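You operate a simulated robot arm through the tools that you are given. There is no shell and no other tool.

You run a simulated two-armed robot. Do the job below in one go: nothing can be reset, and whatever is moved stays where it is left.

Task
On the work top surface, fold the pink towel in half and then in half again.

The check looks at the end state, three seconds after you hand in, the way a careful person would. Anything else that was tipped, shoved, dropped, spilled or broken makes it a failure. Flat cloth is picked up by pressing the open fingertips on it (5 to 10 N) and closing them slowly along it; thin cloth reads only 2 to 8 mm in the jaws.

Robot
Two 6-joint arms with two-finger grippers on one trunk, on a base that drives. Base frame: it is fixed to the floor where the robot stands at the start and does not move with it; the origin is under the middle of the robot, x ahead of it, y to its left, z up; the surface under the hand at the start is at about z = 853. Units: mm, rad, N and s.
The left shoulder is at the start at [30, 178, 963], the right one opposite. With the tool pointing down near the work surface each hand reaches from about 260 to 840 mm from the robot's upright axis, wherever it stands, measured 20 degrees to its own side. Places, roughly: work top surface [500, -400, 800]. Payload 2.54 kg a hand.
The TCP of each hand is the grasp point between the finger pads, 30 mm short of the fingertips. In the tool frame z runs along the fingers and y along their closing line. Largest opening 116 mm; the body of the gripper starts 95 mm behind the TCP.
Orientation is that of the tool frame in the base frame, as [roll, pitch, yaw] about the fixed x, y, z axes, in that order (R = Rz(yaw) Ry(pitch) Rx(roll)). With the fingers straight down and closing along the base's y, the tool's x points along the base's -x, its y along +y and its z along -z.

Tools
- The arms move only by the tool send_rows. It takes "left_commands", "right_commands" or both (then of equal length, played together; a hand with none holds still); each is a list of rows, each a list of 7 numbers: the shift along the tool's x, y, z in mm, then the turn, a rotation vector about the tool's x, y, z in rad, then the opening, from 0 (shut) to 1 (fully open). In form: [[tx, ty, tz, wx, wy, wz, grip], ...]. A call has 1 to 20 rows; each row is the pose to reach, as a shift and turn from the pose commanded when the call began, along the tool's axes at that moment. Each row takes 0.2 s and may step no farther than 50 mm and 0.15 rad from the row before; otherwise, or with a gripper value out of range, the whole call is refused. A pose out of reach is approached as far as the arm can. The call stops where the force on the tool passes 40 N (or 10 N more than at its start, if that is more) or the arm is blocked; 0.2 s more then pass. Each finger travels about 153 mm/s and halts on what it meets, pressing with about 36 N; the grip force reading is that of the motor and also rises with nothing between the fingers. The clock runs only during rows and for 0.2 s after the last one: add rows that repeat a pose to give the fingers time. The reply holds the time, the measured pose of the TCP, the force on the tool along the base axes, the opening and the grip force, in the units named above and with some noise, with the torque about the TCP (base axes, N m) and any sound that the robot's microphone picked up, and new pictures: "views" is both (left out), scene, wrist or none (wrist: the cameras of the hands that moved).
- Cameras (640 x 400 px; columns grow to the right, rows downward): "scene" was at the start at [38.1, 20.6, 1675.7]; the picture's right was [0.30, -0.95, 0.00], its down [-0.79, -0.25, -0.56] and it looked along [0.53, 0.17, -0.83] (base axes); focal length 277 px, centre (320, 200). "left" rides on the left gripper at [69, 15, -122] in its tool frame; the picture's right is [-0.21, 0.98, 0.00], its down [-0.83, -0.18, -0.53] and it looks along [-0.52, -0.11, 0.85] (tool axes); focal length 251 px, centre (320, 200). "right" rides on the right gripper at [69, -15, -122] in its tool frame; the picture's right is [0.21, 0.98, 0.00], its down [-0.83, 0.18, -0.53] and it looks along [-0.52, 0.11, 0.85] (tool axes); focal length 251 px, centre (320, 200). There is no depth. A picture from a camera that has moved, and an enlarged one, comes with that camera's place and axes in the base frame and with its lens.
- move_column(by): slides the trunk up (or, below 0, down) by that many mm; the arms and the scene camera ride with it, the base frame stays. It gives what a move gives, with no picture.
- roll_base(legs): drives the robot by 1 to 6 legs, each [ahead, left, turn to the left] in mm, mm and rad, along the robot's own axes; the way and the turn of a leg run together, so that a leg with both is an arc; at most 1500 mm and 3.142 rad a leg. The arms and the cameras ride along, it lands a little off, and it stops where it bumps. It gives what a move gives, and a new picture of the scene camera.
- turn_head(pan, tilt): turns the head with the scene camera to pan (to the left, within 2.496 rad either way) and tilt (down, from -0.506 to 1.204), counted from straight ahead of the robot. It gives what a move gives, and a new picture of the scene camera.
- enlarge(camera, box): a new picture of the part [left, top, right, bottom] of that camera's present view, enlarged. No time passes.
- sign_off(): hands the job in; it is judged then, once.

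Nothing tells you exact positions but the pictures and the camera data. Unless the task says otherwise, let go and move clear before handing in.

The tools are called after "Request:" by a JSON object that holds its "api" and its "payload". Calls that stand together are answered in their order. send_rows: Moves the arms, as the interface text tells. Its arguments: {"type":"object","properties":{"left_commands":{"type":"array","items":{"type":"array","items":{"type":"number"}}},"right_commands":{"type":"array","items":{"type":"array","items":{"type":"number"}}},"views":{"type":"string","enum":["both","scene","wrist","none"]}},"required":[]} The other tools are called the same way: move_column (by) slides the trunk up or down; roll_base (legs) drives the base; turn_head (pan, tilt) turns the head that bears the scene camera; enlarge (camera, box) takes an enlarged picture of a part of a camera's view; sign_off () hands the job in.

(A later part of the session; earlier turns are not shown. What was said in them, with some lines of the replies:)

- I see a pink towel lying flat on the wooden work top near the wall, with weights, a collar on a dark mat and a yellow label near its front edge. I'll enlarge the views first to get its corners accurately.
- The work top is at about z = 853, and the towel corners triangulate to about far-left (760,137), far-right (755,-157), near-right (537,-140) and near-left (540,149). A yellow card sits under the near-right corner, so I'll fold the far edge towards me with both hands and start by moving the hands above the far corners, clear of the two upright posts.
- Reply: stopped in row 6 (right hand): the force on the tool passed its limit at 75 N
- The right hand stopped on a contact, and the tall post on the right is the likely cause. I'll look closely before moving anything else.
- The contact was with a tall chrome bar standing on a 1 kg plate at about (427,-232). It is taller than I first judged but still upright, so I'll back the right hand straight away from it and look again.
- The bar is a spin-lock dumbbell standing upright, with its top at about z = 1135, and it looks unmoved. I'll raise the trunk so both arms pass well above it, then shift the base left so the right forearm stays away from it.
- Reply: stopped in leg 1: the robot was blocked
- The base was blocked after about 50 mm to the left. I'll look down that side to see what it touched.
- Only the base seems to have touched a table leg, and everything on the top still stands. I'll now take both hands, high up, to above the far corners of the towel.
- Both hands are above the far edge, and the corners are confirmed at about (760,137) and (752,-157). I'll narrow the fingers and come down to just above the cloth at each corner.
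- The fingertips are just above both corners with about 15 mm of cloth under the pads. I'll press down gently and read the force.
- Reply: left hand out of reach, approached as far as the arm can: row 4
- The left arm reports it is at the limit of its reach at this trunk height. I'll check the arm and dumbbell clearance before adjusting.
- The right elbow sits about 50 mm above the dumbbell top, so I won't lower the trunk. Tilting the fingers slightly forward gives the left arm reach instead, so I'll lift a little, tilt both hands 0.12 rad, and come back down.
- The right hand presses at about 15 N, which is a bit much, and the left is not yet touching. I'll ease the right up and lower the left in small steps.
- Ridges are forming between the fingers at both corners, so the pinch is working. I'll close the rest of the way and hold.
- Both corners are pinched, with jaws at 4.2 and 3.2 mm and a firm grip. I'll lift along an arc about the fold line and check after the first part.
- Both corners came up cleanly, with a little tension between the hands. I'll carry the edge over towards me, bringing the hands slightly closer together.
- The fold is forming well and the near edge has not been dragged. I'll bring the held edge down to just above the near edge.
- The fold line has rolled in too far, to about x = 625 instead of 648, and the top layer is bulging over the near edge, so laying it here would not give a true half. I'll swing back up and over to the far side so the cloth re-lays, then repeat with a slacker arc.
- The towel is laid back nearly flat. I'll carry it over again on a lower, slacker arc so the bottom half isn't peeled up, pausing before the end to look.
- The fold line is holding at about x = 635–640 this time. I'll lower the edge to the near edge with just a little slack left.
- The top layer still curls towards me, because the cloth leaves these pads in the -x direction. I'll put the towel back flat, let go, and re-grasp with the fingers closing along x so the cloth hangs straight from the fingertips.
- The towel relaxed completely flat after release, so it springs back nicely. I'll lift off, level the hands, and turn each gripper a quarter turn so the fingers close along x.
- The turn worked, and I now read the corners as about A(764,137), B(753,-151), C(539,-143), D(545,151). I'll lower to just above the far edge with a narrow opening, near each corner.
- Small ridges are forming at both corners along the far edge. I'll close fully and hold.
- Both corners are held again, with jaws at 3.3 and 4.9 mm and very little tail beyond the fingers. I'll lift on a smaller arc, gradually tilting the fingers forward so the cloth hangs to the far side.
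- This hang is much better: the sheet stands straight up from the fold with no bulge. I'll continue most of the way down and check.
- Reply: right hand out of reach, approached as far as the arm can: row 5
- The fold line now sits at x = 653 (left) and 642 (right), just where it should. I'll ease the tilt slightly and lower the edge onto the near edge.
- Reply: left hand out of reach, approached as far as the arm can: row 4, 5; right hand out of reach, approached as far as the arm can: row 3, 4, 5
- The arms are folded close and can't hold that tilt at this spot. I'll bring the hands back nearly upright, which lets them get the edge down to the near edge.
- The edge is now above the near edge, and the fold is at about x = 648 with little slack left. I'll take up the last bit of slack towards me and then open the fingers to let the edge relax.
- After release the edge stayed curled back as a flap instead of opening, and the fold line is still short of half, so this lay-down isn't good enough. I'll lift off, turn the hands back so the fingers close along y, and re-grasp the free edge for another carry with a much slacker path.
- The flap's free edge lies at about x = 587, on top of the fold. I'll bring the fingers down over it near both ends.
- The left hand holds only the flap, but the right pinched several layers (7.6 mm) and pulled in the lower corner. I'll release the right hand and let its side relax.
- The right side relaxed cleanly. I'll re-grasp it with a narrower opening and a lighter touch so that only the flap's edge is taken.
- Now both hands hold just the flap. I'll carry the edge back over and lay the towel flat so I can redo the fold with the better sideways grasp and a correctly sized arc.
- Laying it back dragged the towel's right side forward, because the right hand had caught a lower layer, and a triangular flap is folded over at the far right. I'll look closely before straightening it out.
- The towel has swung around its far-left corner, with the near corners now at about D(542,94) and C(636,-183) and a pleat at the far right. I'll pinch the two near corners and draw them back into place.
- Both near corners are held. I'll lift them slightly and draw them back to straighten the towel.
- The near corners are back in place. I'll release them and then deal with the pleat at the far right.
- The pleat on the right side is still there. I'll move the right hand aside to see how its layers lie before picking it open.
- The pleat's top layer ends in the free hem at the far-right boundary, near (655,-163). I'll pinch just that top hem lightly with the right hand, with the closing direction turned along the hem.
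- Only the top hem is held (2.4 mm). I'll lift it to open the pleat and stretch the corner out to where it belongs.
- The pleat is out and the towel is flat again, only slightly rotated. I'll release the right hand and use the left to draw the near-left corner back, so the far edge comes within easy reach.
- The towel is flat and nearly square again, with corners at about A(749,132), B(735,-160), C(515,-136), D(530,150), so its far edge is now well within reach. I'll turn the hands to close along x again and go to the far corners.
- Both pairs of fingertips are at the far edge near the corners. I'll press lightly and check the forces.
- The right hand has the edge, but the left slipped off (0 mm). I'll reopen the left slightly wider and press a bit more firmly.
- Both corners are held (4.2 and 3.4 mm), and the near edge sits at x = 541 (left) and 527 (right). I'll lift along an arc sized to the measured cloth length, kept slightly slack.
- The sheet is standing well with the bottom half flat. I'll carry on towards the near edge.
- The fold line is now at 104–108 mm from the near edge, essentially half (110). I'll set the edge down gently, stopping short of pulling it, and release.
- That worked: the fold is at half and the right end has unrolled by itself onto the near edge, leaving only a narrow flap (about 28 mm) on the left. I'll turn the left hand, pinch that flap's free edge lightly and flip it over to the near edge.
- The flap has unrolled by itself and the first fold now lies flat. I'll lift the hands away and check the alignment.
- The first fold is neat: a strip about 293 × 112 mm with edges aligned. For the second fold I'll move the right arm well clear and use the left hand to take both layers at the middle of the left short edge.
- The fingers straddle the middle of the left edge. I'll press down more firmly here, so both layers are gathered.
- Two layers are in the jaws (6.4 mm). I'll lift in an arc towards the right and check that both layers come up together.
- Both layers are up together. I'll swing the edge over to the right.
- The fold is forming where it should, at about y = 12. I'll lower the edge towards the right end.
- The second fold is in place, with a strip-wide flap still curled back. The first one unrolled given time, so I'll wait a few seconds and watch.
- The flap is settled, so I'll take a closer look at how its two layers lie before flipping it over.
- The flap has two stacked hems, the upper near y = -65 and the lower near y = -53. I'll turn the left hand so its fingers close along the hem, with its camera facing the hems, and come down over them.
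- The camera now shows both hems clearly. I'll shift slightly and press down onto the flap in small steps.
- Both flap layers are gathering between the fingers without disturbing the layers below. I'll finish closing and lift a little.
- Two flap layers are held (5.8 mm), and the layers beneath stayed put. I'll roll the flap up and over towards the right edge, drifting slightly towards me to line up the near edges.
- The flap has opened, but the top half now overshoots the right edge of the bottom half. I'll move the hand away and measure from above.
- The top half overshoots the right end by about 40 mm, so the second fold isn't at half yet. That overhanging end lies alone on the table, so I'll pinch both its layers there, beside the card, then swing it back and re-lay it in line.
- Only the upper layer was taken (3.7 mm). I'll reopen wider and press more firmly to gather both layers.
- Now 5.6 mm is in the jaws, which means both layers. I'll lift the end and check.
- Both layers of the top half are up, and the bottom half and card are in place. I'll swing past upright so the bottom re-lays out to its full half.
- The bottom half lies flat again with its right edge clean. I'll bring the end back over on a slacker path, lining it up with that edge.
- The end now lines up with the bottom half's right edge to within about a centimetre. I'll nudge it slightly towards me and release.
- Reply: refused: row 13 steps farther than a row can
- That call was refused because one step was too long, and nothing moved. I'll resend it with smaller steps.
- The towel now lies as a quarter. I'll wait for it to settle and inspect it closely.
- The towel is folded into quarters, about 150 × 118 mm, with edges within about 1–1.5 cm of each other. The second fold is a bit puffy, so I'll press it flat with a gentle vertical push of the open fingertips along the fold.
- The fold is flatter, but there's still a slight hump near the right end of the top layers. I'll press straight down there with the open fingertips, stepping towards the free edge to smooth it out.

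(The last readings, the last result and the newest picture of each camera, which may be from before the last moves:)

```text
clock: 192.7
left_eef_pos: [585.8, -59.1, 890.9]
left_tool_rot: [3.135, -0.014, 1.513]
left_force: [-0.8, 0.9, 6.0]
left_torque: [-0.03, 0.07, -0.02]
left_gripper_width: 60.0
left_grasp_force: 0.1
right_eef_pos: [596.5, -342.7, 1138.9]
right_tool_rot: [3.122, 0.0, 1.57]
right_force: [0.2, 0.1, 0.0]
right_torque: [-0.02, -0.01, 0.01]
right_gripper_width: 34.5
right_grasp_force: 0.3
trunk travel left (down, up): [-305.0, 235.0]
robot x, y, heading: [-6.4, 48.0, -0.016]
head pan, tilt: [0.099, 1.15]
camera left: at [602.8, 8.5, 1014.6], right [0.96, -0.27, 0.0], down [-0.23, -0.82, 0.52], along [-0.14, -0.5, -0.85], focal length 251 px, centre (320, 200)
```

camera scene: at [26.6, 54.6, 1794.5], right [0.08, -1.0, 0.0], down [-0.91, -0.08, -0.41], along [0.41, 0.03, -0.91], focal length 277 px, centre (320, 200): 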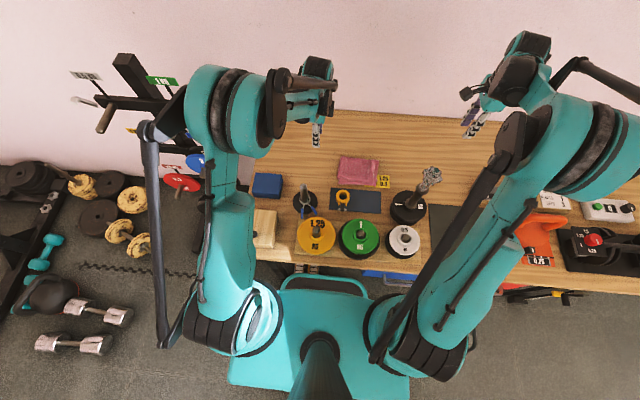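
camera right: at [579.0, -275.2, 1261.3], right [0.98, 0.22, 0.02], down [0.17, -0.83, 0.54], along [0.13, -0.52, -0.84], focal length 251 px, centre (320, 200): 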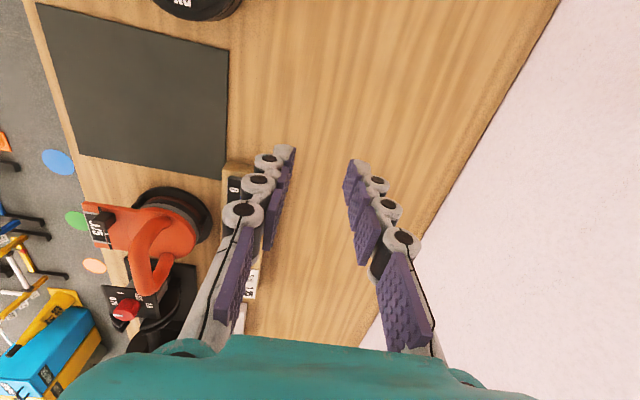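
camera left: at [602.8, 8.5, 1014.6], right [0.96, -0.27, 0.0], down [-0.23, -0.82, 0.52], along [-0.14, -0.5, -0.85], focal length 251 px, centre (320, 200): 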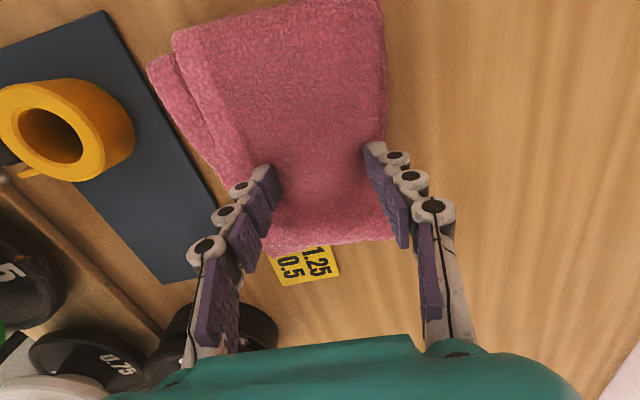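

Request:
{"api": "send_rows", "payload": {"left_commands": [[0, 0, -8, 0, 0, 0, 0.52], [0, 0, -18, 0, 0, 0, 0.52], [-18, 1, -18, 0, 0, 0, 0.52], [-35, 2, -18, 0, 0, 0, 0.52], [-35, 2, -10, 0, 0, 0, 0.52], [-35, 2, -4, 0, 0, 0, 0.52], [-35, 2, -1, 0, 0, 0, 0.52], [-35, 2, 0.5, 0, 0, 0, 0.52], [-35, 2, 0.5, 0, 0, 0, 0.52]], "views": "wrist"}}

```text
clock: 194.7
left_eef_pos: [585.5, -95.3, 891.2]
left_tool_rot: [3.133, -0.012, 1.51]
left_force: [-1.6, 0.9, 9.3]
left_torque: [0.04, 0.21, -0.06]
left_gripper_width: 62.6
left_grasp_force: 1.5
right_eef_pos: [597.4, -342.1, 1139.9]
right_tool_rot: [3.122, -0.001, 1.572]
right_force: [0.4, -0.1, -0.2]
right_torque: [0.01, 0.0, 0.04]
right_gripper_width: 34.9
right_grasp_force: 0.1
trunk travel left (down, up): [-305.0, 235.0]
robot x, y, heading: [-3.4, 47.3, -0.024]
head pan, tilt: [0.099, 1.15]
camera left: at [603.2, -27.9, 1015.0], right [0.96, -0.27, 0.01], down [-0.24, -0.82, 0.52], along [-0.14, -0.5, -0.85], focal length 251 px, centre (320, 200)
```

left: 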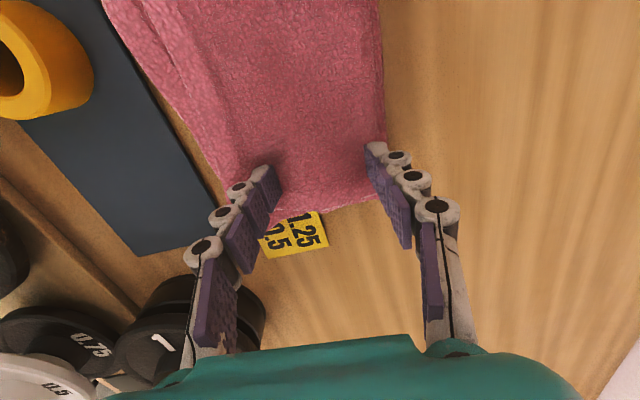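

Pressed smooth. I'll lift straight up, move clear, and take a final look.

Request:
{"api": "send_rows", "payload": {"left_commands": [[0, 0, -8, 0, 0, 0, 0.52], [0, 0, -30, 0, 0, 0, 0.52], [0, 0, -70, 0, 0, 0, 0.52], [0, 0, -115, 0, 0, 0, 0.52], [35, 0, -150, 0, 0, 0, 0.5], [80, 0, -170, 0, 0, 0, 0.45], [128, 0, -175, 0, 0, 0, 0.4], [176, 0, -175, 0, 0, 0, 0.4], [224, 0, -175, 0, 0, 0, 0.4], [250, 0, -175, 0, 0, 0, 0.4], [250, 0, -175, 0, 0, 0, 0.4], [250, 0, -175, 0, 0, 0, 0.4], [250, 0, -175, 0, 0, 0, 0.4], [250, 0, -175, 0, 0, 0, 0.4], [250, 0, -175, 0, 0, 0, 0.4], [250, 0, -175, 0, 0, 0, 0.4]], "views": "both"}}

Request:
{"api": "enlarge", "payload": {"camera": "scene", "box": [320, 140, 410, 195]}}

Request:
{"api": "enlarge", "payload": {"camera": "scene", "box": [230, 100, 640, 300]}}

```text
clock: 198.1
left_eef_pos: [598.1, 154.5, 1068.5]
left_tool_rot: [3.134, -0.014, 1.51]
left_force: [-0.7, 0.1, -0.4]
left_torque: [-0.01, -0.01, -0.03]
left_gripper_width: 46.2
left_grasp_force: 0.0
right_eef_pos: [598.3, -342.2, 1138.6]
right_tool_rot: [3.125, 0.0, 1.571]
right_force: [0.3, 0.0, -0.4]
right_torque: [-0.01, -0.03, -0.01]
right_gripper_width: 34.9
right_grasp_force: 0.1
trunk travel left (down, up): [-305.0, 235.0]
robot x, y, heading: [-3.5, 48.4, -0.014]
head pan, tilt: [0.099, 1.15]
camera scene: at [26.9, 52.4, 1794.5], right [0.08, -1.0, 0.0], down [-0.91, -0.08, -0.41], along [0.41, 0.03, -0.91], focal length 277 px, centre (320, 200)
camera left: at [615.3, 221.6, 1192.1], right [0.96, -0.27, 0.0], down [-0.23, -0.82, 0.52], along [-0.14, -0.5, -0.85], focal length 251 px, centre (320, 200)
```

scene: 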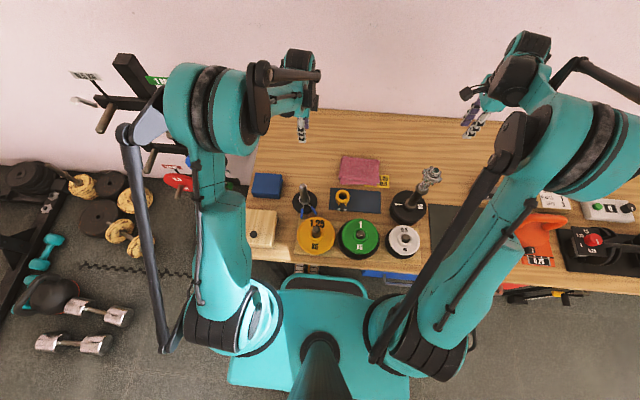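
left: 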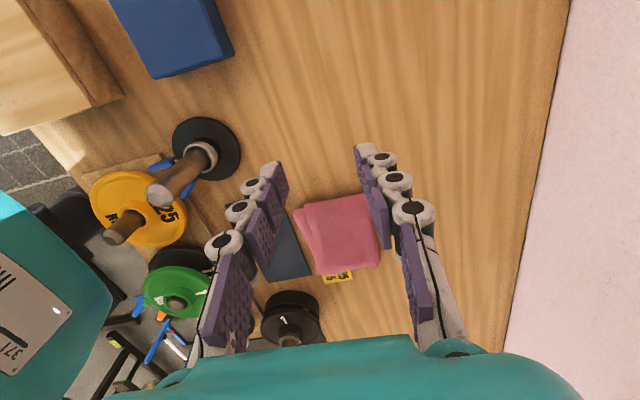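

```text
7.11 times, centred on (365, 168) of scene
camera zoom: at [26.9, 52.4, 1794.5], right [0.08, -1.0, 0.0], down [-0.91, -0.08, -0.41], along [0.41, 0.03, -0.91], focal length 1971 px, centre (0, 431)
```

zoom: 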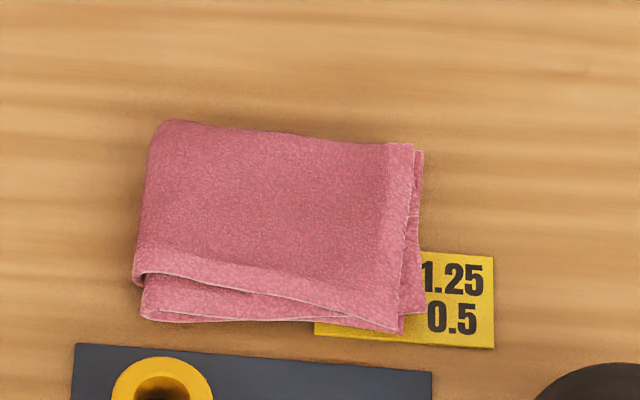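

```text
1.56 times, centred on (435, 200) of scene
camera zoom: at [26.9, 52.4, 1794.5], right [0.08, -1.0, 0.0], down [-0.91, -0.08, -0.41], along [0.41, 0.03, -0.91], focal length 433 px, centre (140, 200)
```

zoom: 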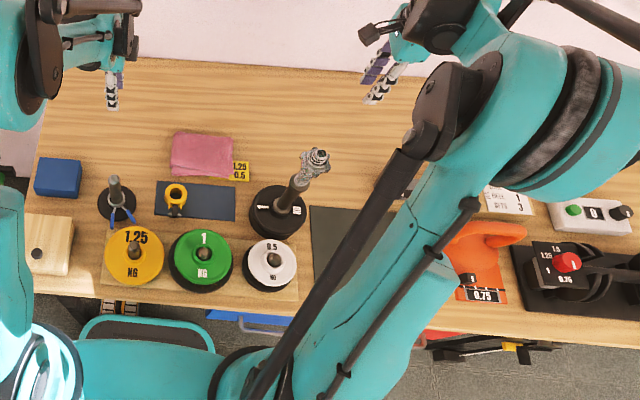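

The towel lies folded in half and in half again, a flat quarter of about 150 × 118 mm with its edges lined up to within about 15 mm. The other items on the work top are standing and look undisturbed, and both hands are empty and clear, so I'm handing in.

Request:
{"api": "sign_off", "payload": {}}

```text
The job is handed in.
```

The pink towel is folded in half and then in half again. It lies flat on the work top as a quarter of about 150 × 118 mm.

- **Alignment:** the right-hand edges line up closely. The near edges differ by up to about 15 mm at the fold end.
- **Contacts on the way:** early on, the right hand bumped the upright dumbbell bar. The base also touched something, probably a table leg, when I shifted it left. The bar stayed standing, and I saw nothing else moved or tipped in the pictures.
- **Position:** the towel ended up close to where it started, with one corner still lying over part of the yellow card. The card looks to be in its original place.

Both hands are empty and clear of the towel.
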